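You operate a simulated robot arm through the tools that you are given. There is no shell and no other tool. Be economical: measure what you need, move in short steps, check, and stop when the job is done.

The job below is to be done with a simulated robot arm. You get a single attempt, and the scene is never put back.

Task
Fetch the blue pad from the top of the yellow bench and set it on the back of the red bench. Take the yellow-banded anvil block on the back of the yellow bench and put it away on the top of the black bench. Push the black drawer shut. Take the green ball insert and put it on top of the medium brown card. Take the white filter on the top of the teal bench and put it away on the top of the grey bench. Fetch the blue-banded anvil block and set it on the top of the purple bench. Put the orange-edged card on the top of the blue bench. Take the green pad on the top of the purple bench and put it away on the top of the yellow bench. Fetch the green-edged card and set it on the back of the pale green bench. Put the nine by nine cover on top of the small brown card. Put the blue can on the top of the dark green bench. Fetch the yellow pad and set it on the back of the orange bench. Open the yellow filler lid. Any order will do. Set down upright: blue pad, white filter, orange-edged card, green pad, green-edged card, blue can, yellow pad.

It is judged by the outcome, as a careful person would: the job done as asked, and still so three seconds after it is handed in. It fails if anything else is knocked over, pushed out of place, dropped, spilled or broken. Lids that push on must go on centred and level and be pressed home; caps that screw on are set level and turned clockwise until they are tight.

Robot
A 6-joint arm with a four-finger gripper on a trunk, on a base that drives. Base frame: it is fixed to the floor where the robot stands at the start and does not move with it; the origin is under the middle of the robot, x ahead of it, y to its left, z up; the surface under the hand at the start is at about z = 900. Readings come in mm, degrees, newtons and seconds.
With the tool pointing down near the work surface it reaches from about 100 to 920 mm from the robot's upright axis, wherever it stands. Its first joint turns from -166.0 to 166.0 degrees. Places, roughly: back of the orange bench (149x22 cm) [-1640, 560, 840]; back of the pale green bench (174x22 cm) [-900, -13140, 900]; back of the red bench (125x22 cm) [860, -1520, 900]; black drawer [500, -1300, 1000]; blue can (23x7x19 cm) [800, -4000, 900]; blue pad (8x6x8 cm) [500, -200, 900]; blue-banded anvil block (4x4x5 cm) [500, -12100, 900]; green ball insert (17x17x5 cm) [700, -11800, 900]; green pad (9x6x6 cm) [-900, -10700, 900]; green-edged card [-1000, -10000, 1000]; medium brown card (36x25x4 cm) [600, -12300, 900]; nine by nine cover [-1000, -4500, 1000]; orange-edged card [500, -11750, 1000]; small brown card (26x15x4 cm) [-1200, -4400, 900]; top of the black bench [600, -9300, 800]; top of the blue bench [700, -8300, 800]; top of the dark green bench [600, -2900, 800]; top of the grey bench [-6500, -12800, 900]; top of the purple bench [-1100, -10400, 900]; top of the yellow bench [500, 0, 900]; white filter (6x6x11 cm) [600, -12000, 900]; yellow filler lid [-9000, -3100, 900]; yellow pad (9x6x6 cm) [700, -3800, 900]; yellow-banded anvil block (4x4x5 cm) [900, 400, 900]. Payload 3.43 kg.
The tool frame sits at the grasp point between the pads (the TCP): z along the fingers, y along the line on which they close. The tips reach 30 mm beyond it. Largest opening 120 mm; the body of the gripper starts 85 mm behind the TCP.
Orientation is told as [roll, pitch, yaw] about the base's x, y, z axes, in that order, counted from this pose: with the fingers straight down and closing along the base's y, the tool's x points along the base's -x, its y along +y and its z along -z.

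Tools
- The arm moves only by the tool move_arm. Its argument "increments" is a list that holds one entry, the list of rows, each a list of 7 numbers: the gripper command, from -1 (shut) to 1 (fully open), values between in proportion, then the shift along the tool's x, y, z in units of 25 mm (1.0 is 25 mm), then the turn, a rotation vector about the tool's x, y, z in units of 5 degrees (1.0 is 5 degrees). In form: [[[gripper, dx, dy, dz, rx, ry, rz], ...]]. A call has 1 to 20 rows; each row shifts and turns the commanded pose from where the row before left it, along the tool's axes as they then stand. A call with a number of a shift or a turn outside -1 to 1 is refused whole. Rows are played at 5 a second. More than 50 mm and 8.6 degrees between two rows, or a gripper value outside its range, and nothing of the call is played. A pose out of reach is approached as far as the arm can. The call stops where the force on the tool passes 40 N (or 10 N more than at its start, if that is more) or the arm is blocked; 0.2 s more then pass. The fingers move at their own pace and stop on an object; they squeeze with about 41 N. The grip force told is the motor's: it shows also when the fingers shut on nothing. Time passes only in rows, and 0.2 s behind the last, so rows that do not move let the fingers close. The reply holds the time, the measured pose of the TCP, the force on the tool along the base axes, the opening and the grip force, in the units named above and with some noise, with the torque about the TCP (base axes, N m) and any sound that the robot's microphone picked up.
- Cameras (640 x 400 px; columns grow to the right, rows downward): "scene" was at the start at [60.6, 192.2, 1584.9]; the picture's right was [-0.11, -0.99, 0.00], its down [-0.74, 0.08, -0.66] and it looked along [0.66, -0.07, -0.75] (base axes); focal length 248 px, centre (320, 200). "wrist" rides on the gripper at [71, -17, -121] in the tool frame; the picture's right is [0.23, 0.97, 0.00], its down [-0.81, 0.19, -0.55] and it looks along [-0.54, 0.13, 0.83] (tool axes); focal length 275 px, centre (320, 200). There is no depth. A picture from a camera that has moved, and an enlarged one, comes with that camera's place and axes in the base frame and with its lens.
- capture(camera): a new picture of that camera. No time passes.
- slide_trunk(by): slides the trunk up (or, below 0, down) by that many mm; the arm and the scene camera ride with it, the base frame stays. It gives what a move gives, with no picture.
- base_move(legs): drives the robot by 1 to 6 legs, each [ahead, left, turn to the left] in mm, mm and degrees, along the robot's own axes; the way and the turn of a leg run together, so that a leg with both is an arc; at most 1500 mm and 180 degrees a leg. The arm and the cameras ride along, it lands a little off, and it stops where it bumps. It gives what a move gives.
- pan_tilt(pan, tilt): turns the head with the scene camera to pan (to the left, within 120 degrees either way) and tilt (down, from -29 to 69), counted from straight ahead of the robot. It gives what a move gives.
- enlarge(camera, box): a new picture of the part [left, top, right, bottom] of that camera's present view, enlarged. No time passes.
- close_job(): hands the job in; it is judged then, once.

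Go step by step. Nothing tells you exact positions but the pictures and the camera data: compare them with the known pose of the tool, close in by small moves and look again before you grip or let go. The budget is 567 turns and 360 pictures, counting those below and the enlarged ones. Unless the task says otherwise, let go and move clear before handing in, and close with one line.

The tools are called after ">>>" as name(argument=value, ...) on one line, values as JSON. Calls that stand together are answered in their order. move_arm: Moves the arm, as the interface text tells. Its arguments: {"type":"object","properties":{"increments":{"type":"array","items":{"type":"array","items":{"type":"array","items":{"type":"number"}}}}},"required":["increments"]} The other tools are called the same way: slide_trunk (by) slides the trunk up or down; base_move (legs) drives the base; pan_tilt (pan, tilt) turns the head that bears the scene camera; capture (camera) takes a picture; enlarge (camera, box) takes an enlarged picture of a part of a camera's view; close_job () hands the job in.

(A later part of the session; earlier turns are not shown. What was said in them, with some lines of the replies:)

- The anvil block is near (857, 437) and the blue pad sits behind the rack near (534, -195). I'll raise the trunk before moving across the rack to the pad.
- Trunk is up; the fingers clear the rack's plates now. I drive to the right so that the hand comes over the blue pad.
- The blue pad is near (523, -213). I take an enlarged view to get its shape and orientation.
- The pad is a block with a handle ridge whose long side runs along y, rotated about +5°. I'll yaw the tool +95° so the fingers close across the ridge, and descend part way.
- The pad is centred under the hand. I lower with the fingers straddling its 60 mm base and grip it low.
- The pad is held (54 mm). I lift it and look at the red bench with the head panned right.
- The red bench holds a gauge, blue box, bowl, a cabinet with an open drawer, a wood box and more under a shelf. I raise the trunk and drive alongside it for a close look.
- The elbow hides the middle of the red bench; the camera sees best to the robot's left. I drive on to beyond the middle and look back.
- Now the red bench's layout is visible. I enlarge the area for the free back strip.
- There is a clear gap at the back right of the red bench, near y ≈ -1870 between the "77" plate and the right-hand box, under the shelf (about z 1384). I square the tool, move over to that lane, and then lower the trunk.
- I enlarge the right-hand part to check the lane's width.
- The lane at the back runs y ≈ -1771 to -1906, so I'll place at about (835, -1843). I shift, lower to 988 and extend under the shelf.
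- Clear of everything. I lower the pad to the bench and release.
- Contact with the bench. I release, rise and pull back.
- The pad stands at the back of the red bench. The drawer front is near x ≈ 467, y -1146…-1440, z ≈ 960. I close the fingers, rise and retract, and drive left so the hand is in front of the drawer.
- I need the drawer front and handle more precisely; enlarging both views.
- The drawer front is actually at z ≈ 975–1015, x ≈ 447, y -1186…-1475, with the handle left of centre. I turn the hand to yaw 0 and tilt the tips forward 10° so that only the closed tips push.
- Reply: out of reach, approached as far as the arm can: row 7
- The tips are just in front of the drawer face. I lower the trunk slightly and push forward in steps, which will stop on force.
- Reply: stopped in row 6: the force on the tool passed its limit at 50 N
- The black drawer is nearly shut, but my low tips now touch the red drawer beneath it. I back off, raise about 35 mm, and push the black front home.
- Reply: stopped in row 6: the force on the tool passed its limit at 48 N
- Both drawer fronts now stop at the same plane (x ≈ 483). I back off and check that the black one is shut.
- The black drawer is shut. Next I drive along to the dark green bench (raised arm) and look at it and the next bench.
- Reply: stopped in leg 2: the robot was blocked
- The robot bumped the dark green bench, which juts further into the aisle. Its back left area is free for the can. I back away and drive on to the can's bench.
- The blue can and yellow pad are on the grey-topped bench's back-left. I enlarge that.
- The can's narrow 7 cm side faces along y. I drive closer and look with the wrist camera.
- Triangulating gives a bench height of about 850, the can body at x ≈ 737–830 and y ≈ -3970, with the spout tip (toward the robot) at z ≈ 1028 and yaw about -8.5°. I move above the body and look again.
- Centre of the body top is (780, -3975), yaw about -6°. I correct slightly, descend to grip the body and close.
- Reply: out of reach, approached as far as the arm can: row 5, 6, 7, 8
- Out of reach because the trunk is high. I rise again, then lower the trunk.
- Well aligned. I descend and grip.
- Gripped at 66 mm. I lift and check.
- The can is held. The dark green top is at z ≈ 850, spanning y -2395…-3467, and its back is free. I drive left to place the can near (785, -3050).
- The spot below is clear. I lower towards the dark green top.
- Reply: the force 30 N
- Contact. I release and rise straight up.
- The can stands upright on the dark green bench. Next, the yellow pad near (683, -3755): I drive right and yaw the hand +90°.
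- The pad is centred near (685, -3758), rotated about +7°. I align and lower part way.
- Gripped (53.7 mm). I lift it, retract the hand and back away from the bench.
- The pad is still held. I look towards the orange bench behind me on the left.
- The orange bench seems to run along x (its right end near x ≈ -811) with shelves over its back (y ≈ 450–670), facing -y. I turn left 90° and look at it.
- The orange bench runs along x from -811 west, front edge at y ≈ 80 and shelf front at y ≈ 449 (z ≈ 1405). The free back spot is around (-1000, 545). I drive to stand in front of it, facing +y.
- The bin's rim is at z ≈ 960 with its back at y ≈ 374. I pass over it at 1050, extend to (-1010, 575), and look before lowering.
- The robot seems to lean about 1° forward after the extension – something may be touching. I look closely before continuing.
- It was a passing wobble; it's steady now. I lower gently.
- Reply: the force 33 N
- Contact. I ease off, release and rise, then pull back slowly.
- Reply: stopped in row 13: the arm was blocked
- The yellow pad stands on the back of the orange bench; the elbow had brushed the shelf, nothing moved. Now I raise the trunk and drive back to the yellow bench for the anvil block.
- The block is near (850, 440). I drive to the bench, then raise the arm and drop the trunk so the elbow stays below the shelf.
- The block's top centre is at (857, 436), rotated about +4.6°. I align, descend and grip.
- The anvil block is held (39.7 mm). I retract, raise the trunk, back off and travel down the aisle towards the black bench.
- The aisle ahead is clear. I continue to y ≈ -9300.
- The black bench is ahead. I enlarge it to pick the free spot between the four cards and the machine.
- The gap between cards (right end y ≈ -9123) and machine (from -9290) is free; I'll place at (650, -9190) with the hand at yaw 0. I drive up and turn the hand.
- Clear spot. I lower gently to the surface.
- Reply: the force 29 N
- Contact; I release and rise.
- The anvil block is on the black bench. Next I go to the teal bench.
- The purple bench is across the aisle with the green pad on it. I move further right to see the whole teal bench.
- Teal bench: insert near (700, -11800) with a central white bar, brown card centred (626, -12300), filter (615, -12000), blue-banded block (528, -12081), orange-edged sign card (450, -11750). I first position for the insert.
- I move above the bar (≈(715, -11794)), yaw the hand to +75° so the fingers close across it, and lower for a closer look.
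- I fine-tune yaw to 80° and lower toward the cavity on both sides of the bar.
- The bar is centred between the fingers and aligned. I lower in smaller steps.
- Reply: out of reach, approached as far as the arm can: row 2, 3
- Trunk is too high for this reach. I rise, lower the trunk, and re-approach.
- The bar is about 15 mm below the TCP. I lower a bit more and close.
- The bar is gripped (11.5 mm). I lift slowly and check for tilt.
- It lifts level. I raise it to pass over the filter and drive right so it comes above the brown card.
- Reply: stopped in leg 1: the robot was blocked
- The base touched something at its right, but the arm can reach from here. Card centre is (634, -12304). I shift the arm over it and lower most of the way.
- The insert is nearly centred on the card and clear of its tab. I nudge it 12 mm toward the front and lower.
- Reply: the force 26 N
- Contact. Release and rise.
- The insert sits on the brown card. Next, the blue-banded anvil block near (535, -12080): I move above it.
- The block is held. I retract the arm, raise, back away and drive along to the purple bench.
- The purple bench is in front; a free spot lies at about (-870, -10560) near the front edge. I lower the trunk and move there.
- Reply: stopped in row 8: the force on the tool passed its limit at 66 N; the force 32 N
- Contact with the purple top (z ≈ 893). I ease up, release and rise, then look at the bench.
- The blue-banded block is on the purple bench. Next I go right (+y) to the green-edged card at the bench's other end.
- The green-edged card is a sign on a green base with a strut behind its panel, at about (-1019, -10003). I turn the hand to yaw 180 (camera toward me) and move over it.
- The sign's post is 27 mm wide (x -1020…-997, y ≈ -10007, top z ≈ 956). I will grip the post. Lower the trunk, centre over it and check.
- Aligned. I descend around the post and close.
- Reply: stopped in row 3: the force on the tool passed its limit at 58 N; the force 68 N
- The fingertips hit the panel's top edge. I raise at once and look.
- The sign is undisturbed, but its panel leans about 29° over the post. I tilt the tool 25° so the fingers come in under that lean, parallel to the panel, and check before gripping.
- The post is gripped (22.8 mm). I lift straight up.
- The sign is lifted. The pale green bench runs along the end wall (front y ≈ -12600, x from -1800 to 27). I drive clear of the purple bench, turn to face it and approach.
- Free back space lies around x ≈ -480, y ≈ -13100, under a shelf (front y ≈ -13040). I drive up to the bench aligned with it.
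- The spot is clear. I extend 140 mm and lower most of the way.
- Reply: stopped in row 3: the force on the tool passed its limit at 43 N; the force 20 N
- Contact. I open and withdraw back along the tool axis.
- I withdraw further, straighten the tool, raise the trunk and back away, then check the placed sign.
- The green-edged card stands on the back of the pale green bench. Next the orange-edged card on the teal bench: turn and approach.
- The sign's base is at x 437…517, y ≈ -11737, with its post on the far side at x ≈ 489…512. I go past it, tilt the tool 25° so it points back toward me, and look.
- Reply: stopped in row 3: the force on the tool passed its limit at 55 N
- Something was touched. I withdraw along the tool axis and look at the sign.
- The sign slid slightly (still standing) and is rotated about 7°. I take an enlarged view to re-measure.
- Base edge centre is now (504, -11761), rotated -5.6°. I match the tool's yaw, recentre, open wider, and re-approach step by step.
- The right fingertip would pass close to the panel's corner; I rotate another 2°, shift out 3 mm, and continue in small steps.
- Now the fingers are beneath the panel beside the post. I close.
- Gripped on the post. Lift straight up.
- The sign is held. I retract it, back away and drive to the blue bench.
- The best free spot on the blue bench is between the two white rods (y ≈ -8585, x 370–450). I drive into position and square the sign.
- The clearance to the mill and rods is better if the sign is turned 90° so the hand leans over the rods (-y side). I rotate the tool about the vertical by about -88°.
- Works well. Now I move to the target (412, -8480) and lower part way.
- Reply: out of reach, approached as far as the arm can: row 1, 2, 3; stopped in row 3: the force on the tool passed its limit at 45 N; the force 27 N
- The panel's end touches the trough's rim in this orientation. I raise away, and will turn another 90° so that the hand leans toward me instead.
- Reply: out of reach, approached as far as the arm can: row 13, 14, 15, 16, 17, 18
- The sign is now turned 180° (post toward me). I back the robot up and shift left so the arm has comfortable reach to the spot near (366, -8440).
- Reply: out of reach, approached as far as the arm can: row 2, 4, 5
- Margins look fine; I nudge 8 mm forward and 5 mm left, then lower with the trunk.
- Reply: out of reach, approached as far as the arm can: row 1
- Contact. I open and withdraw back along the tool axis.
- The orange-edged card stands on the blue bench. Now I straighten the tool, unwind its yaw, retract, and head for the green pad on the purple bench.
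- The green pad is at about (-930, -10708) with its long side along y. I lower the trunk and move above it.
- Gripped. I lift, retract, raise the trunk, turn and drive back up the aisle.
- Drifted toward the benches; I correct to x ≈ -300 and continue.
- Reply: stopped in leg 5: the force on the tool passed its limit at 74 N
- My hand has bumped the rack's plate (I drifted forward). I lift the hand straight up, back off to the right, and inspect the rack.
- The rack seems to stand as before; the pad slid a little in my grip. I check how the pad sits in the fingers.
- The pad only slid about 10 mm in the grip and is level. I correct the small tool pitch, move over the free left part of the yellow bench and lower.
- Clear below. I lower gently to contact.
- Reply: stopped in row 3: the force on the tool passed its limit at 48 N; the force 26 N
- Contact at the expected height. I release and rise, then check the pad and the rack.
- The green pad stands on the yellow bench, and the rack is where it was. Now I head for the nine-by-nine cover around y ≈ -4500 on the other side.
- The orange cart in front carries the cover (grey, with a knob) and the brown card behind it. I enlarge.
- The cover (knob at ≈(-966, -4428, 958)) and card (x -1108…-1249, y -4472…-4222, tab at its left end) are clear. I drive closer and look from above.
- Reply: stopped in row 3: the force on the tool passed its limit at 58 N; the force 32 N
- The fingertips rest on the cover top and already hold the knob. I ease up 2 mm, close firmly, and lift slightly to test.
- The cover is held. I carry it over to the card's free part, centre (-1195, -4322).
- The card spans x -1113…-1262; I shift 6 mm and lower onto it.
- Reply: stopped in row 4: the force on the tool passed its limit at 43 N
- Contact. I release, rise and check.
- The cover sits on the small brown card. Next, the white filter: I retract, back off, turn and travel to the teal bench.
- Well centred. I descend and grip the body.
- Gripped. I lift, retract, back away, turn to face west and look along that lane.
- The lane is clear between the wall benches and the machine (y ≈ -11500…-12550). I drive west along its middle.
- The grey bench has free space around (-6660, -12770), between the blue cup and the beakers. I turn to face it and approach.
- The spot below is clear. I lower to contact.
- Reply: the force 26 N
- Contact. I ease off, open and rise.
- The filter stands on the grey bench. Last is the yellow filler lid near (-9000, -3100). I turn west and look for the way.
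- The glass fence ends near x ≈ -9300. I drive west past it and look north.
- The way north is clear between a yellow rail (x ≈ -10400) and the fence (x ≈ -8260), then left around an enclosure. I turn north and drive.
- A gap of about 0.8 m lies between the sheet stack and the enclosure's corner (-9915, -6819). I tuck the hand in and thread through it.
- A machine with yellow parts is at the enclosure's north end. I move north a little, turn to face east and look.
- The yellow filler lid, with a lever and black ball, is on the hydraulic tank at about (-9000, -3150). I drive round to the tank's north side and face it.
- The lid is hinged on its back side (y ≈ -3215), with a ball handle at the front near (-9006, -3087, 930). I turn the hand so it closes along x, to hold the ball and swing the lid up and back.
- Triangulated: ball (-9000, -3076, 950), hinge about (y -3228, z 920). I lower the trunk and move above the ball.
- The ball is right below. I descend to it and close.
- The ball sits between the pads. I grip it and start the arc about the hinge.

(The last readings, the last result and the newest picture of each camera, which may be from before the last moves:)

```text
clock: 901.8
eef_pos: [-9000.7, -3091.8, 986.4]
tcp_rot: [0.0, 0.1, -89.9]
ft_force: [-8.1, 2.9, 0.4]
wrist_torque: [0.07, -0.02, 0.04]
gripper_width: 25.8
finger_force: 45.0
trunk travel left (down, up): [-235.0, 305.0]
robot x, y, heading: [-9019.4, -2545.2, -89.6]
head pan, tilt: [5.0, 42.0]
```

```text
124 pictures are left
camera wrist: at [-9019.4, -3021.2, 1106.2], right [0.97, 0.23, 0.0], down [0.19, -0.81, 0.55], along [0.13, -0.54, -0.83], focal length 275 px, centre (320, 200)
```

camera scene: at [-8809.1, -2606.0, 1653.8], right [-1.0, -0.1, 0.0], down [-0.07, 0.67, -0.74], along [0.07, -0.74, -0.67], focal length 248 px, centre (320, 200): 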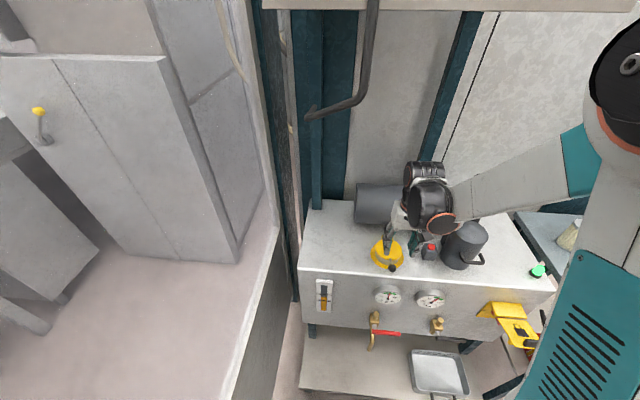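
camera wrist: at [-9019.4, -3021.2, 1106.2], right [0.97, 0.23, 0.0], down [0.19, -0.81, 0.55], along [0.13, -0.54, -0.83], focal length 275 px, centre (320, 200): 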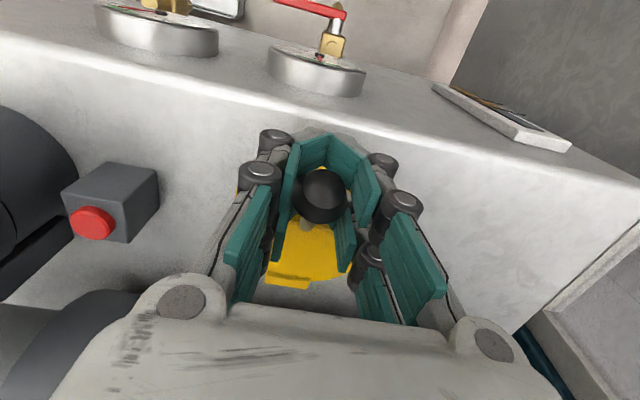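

The ball is captured and the lid is moving with low force. I continue along the arc.

>>> move_arm(increments=[[[-1, -0.21, 0, -0.37, 0, 0, 0], [-1, -0.21, 0, -0.37, 0, 0, 0], [-1, -0.26, 0, -0.34, 0, 0, 0], [-1, -0.26, 0, -0.33, 0, 0, 0], [-1, -0.3, 0, -0.3, 0, 0, 0], [-1, -0.3, 0, -0.3, 0, 0, 0], [-1, 0, 0, 0, 0, 0, 0]]])

>>> capture(camera="scene")

>>> capture(camera="wrist")

```text
clock: 903.4
eef_pos: [-9001.5, -3128.5, 1036.3]
tcp_rot: [-0.1, 0.1, -89.9]
ft_force: [-21.2, 17.9, 6.0]
wrist_torque: [1.29, 0.13, -0.14]
gripper_width: 24.8
finger_force: 44.8
trunk travel left (down, up): [-235.0, 305.0]
robot x, y, heading: [-9021.2, -2543.4, -89.5]
head pan, tilt: [5.0, 42.0]
```

```text
123 pictures are left
camera scene: at [-8811.8, -2602.9, 1654.5], right [-1.0, -0.1, 0.0], down [-0.06, 0.66, -0.74], along [0.07, -0.74, -0.67], focal length 248 px, centre (320, 200)
```

scene: 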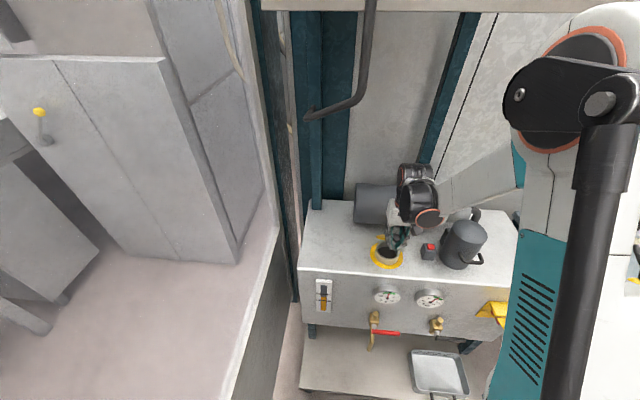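

```text
122 pictures are left
camera wrist: at [-9019.4, -3058.0, 1157.5], right [0.97, 0.23, 0.0], down [0.19, -0.81, 0.55], along [0.13, -0.54, -0.83], focal length 275 px, centre (320, 200)
```

wrist: 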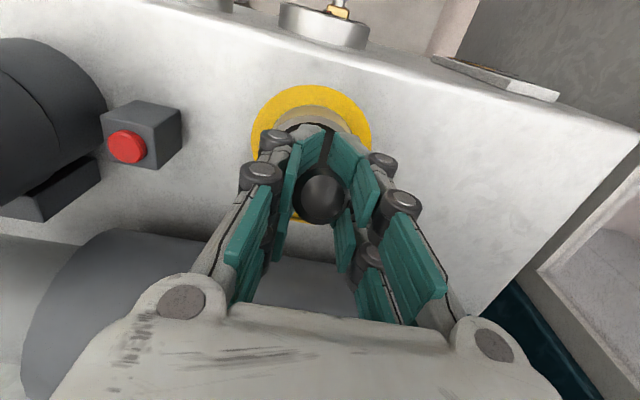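

The lid is opening – the filler ring shows. I correct a little for side force and continue.

>>> move_arm(increments=[[[-1, 0.1, -0.2, -0.12, 0, 0, 0], [-1, -0.35, 0, -0.26, 0, 0, 0], [-1, -0.35, 0, -0.26, 0, 0, 0], [-1, -0.38, 0, -0.21, 0, 0, 0], [-1, -0.38, 0, -0.21, 0, 0, 0], [-1, 0, 0, 0, 0, 0, 0]]])

```text
clock: 904.8
eef_pos: [-9000.7, -3166.3, 1060.3]
tcp_rot: [0.0, 0.2, -89.7]
ft_force: [23.5, -1.9, -16.7]
wrist_torque: [0.65, -0.07, 0.08]
gripper_width: 25.6
finger_force: 44.8
trunk travel left (down, up): [-235.0, 305.0]
robot x, y, heading: [-9022.4, -2543.3, -89.4]
head pan, tilt: [5.0, 42.0]
```

>>> move_arm(increments=[[[-1, -0.1, 0.1, 0.06, 0, 0, 0], [-1, -0.4, 0, -0.13, 0, 0, 0], [-1, -0.4, 0, -0.13, 0, 0, 0], [-1, -0.42, 0, -0.08, 0, 0, 0], [-1, -0.42, 0, -0.08, 0, 0, 0], [-1, 0, 0, 0, 0, 0, 0]]])

>>> capture(camera="wrist")

>>> enlarge(camera="scene", box=[320, 160, 500, 300])

```text
clock: 906.1
eef_pos: [-9001.8, -3205.8, 1071.8]
tcp_rot: [-0.1, 0.0, -89.9]
ft_force: [10.2, 15.6, 11.2]
wrist_torque: [1.79, 0.19, 0.01]
gripper_width: 27.0
finger_force: 45.1
trunk travel left (down, up): [-235.0, 305.0]
robot x, y, heading: [-9018.7, -2544.8, -89.4]
head pan, tilt: [5.0, 42.0]
```

```text
121 pictures are left
camera wrist: at [-9019.2, -3134.5, 1192.6], right [0.97, 0.23, 0.0], down [0.19, -0.81, 0.55], along [0.13, -0.54, -0.83], focal length 275 px, centre (320, 200)
```

wrist: 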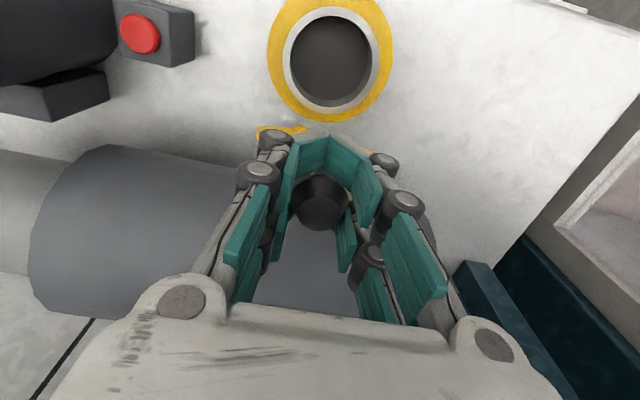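

```text
2.86 times, centred on (410, 230) of scene
camera zoom: at [-8807.8, -2602.7, 1654.0], right [-1.0, -0.1, 0.0], down [-0.07, 0.66, -0.74], along [0.07, -0.74, -0.67], focal length 709 px, centre (63, 114)
```

zoom: 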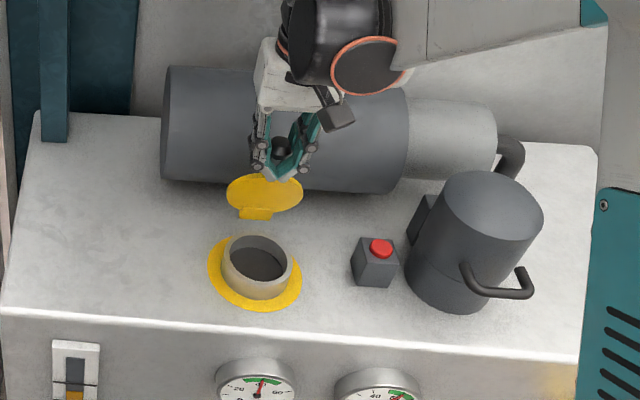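

The lid is nearly vertical and the filler mouth is open. I push it further back past vertical.

>>> move_arm(increments=[[[-1, -0.42, 0.05, -0.02, 0, 0, 0], [-1, -0.42, 0, 0.0, 0, 0, 0], [-1, -0.42, 0, 0.04, 0, 0, 0], [-1, -0.42, 0, 0.08, 0, 0, 0], [-1, 0, 0, 0, 0, 0, 0]]])

>>> enlarge(camera="scene", box=[320, 160, 500, 300])

```text
clock: 907.4
eef_pos: [-9002.2, -3249.9, 1069.7]
tcp_rot: [-0.1, -0.2, -89.8]
ft_force: [-5.2, -3.1, 31.8]
wrist_torque: [0.34, 0.04, 0.01]
gripper_width: 29.0
finger_force: 44.7
trunk travel left (down, up): [-235.0, 305.0]
robot x, y, heading: [-9020.9, -2543.6, -89.6]
head pan, tilt: [5.0, 42.0]
```

```text
2.86 times, centred on (410, 230) of scene
camera zoom: at [-8809.7, -2603.1, 1654.2], right [-1.0, -0.1, 0.0], down [-0.07, 0.66, -0.74], along [0.07, -0.74, -0.67], focal length 709 px, centre (63, 114)
```

zoom: 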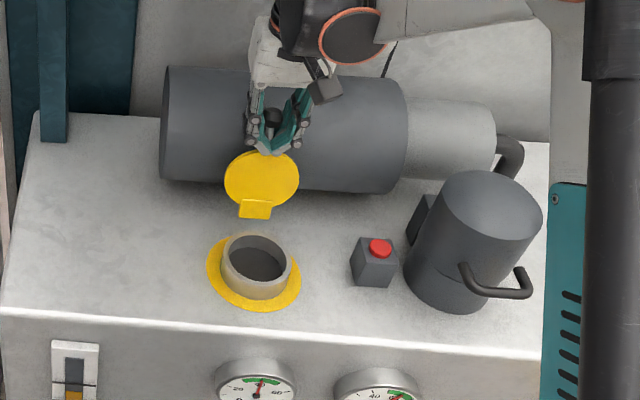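

>>> move_arm(increments=[[[-1, -0.3, 0, -0.1, 0, 0, 0], [-1, -0.4, 0, 0.0, 0, 0, 0], [-1, -0.4, 0, 0.06, 0, 0, 0], [-1, -0.3, 0, 0.06, 0, 0, 0], [-1, 0, 0, 0, 0, 0, 0]]])

>>> enlarge(camera="scene", box=[320, 160, 500, 300])

```text
clock: 907.9
eef_pos: [-9001.1, -3253.7, 1068.2]
tcp_rot: [-0.1, 0.8, -89.9]
ft_force: [-1.9, 14.9, 3.3]
wrist_torque: [-0.08, 0.04, -0.04]
gripper_width: 28.8
finger_force: 45.1
trunk travel left (down, up): [-235.0, 305.0]
robot x, y, heading: [-9019.4, -2546.3, -89.4]
head pan, tilt: [5.0, 42.0]
stopped in row 2: the force on the tool passed its limit at 54 N (the readings are from after the stop); the commanded pose is now the measured one
```

```text
2.86 times, centred on (410, 230) of scene
camera zoom: at [-8809.3, -2603.2, 1653.9], right [-1.0, -0.1, 0.0], down [-0.07, 0.67, -0.74], along [0.07, -0.74, -0.67], focal length 709 px, centre (63, 114)
```

zoom: 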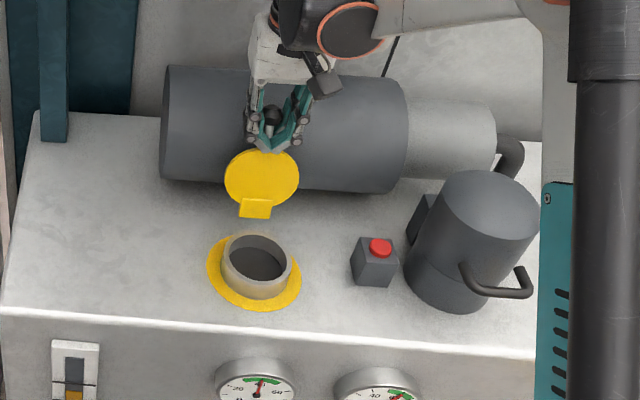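

The lid has reached its stop, past vertical. I open the fingers and rise straight up.

>>> move_arm(increments=[[[-0.4, 0, 0, 0, 0, 0, 0], [0.1, 0, 0, 0, 0, 0, 0], [0.1, 0, 0, -0.4, 0, 0, 0], [0.1, 0, 0, -0.6, 0, 0, 0], [0.1, 0, 0, -0.8, 0, 0, 0], [0.1, 0, 0, -0.8, 0, 0, 0], [0.1, 0, 0, -0.8, 0, 0, 0]]])

>>> enlarge(camera="scene", box=[320, 160, 500, 300])

>>> capture(camera="wrist")

```text
clock: 909.5
eef_pos: [-9000.5, -3257.4, 1154.8]
tcp_rot: [0.0, 0.7, -89.8]
ft_force: [-0.6, 0.4, 0.9]
wrist_torque: [-0.03, 0.01, 0.01]
gripper_width: 66.2
finger_force: 0.0
trunk travel left (down, up): [-235.0, 305.0]
robot x, y, heading: [-9017.1, -2545.1, -89.3]
head pan, tilt: [5.0, 42.0]
```

```text
2.86 times, centred on (410, 230) of scene
camera zoom: at [-8809.0, -2604.9, 1653.9], right [-1.0, -0.1, 0.0], down [-0.07, 0.67, -0.74], along [0.07, -0.74, -0.67], focal length 709 px, centre (63, 114)
```

zoom: 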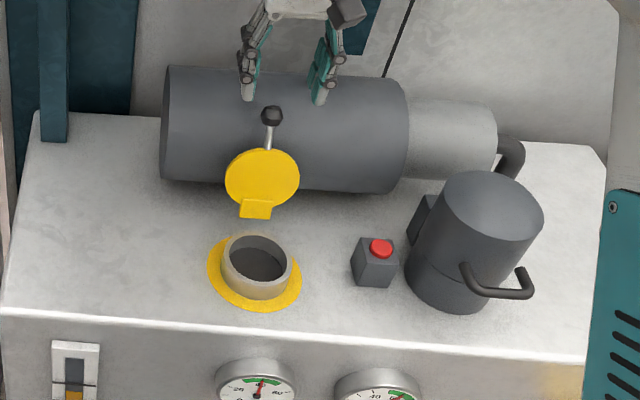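

```text
116 pictures are left
camera wrist: at [-9018.1, -3187.6, 1275.1], right [0.97, 0.23, 0.0], down [0.19, -0.82, 0.54], along [0.13, -0.53, -0.84], focal length 275 px, centre (320, 200)
```

wrist: 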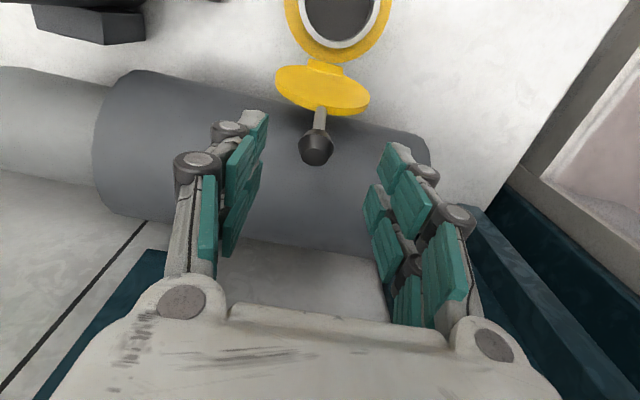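

The lid stays open by itself. I withdraw the hand clear and take a last look.

>>> move_arm(increments=[[[0.1, 0, 0, -0.8, 0, 0, 0], [0.1, 0, 0, -0.8, 0, 0, 0], [0.1, 1, 0, 0, 0, 0, 0], [0.1, 1, 0, 0, 0, 0, 0], [0.1, 1, 0, 0, 0, 0, 0], [0.1, 1, 0, 0, 0, 0, 0], [0.1, 1, 0, 0, 0, 0, 0], [0.1, 1, 0, 0, 0, 0, 0], [0.1, 1, 0, 0, 0, 0, 0], [0.1, 1, 0, 0, 0, 0, 0], [0.1, 1, 0, 0, 0, 0, 0], [0.1, 1, 0, 0, 0, 0, 0]]])

>>> capture(camera="scene")

```text
clock: 912.1
eef_pos: [-9000.7, -3006.8, 1197.3]
tcp_rot: [0.1, 0.6, -89.9]
ft_force: [0.5, 0.2, 0.4]
wrist_torque: [0.02, -0.03, 0.0]
gripper_width: 66.1
finger_force: 0.1
trunk travel left (down, up): [-235.0, 305.0]
robot x, y, heading: [-9019.5, -2544.1, -89.4]
head pan, tilt: [5.0, 42.0]
```

```text
115 pictures are left
camera scene: at [-8809.0, -2604.4, 1653.9], right [-1.0, -0.1, 0.0], down [-0.07, 0.67, -0.74], along [0.07, -0.74, -0.67], focal length 248 px, centre (320, 200)
```

scene: 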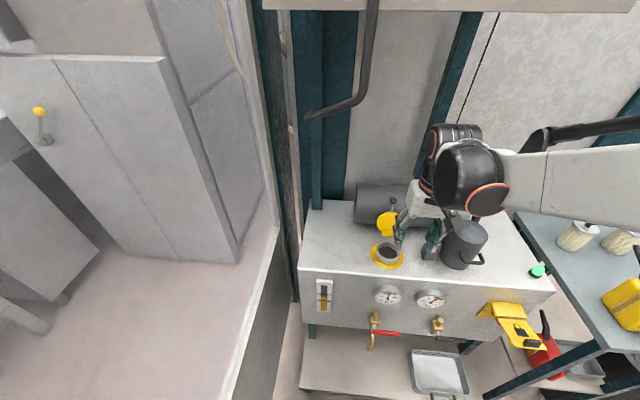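

The lid stands open and the hand is clear, so every task has been carried out. I hand the job in.

>>> close_job()

```text
The job is handed in.
```

All 13 tasks are done and the job is handed in; the open filler lid and every placed item held when last checked. My hand bumped the rack on the yellow bench while passing, and as far as the pictures show it did not move, to within about 15 mm.
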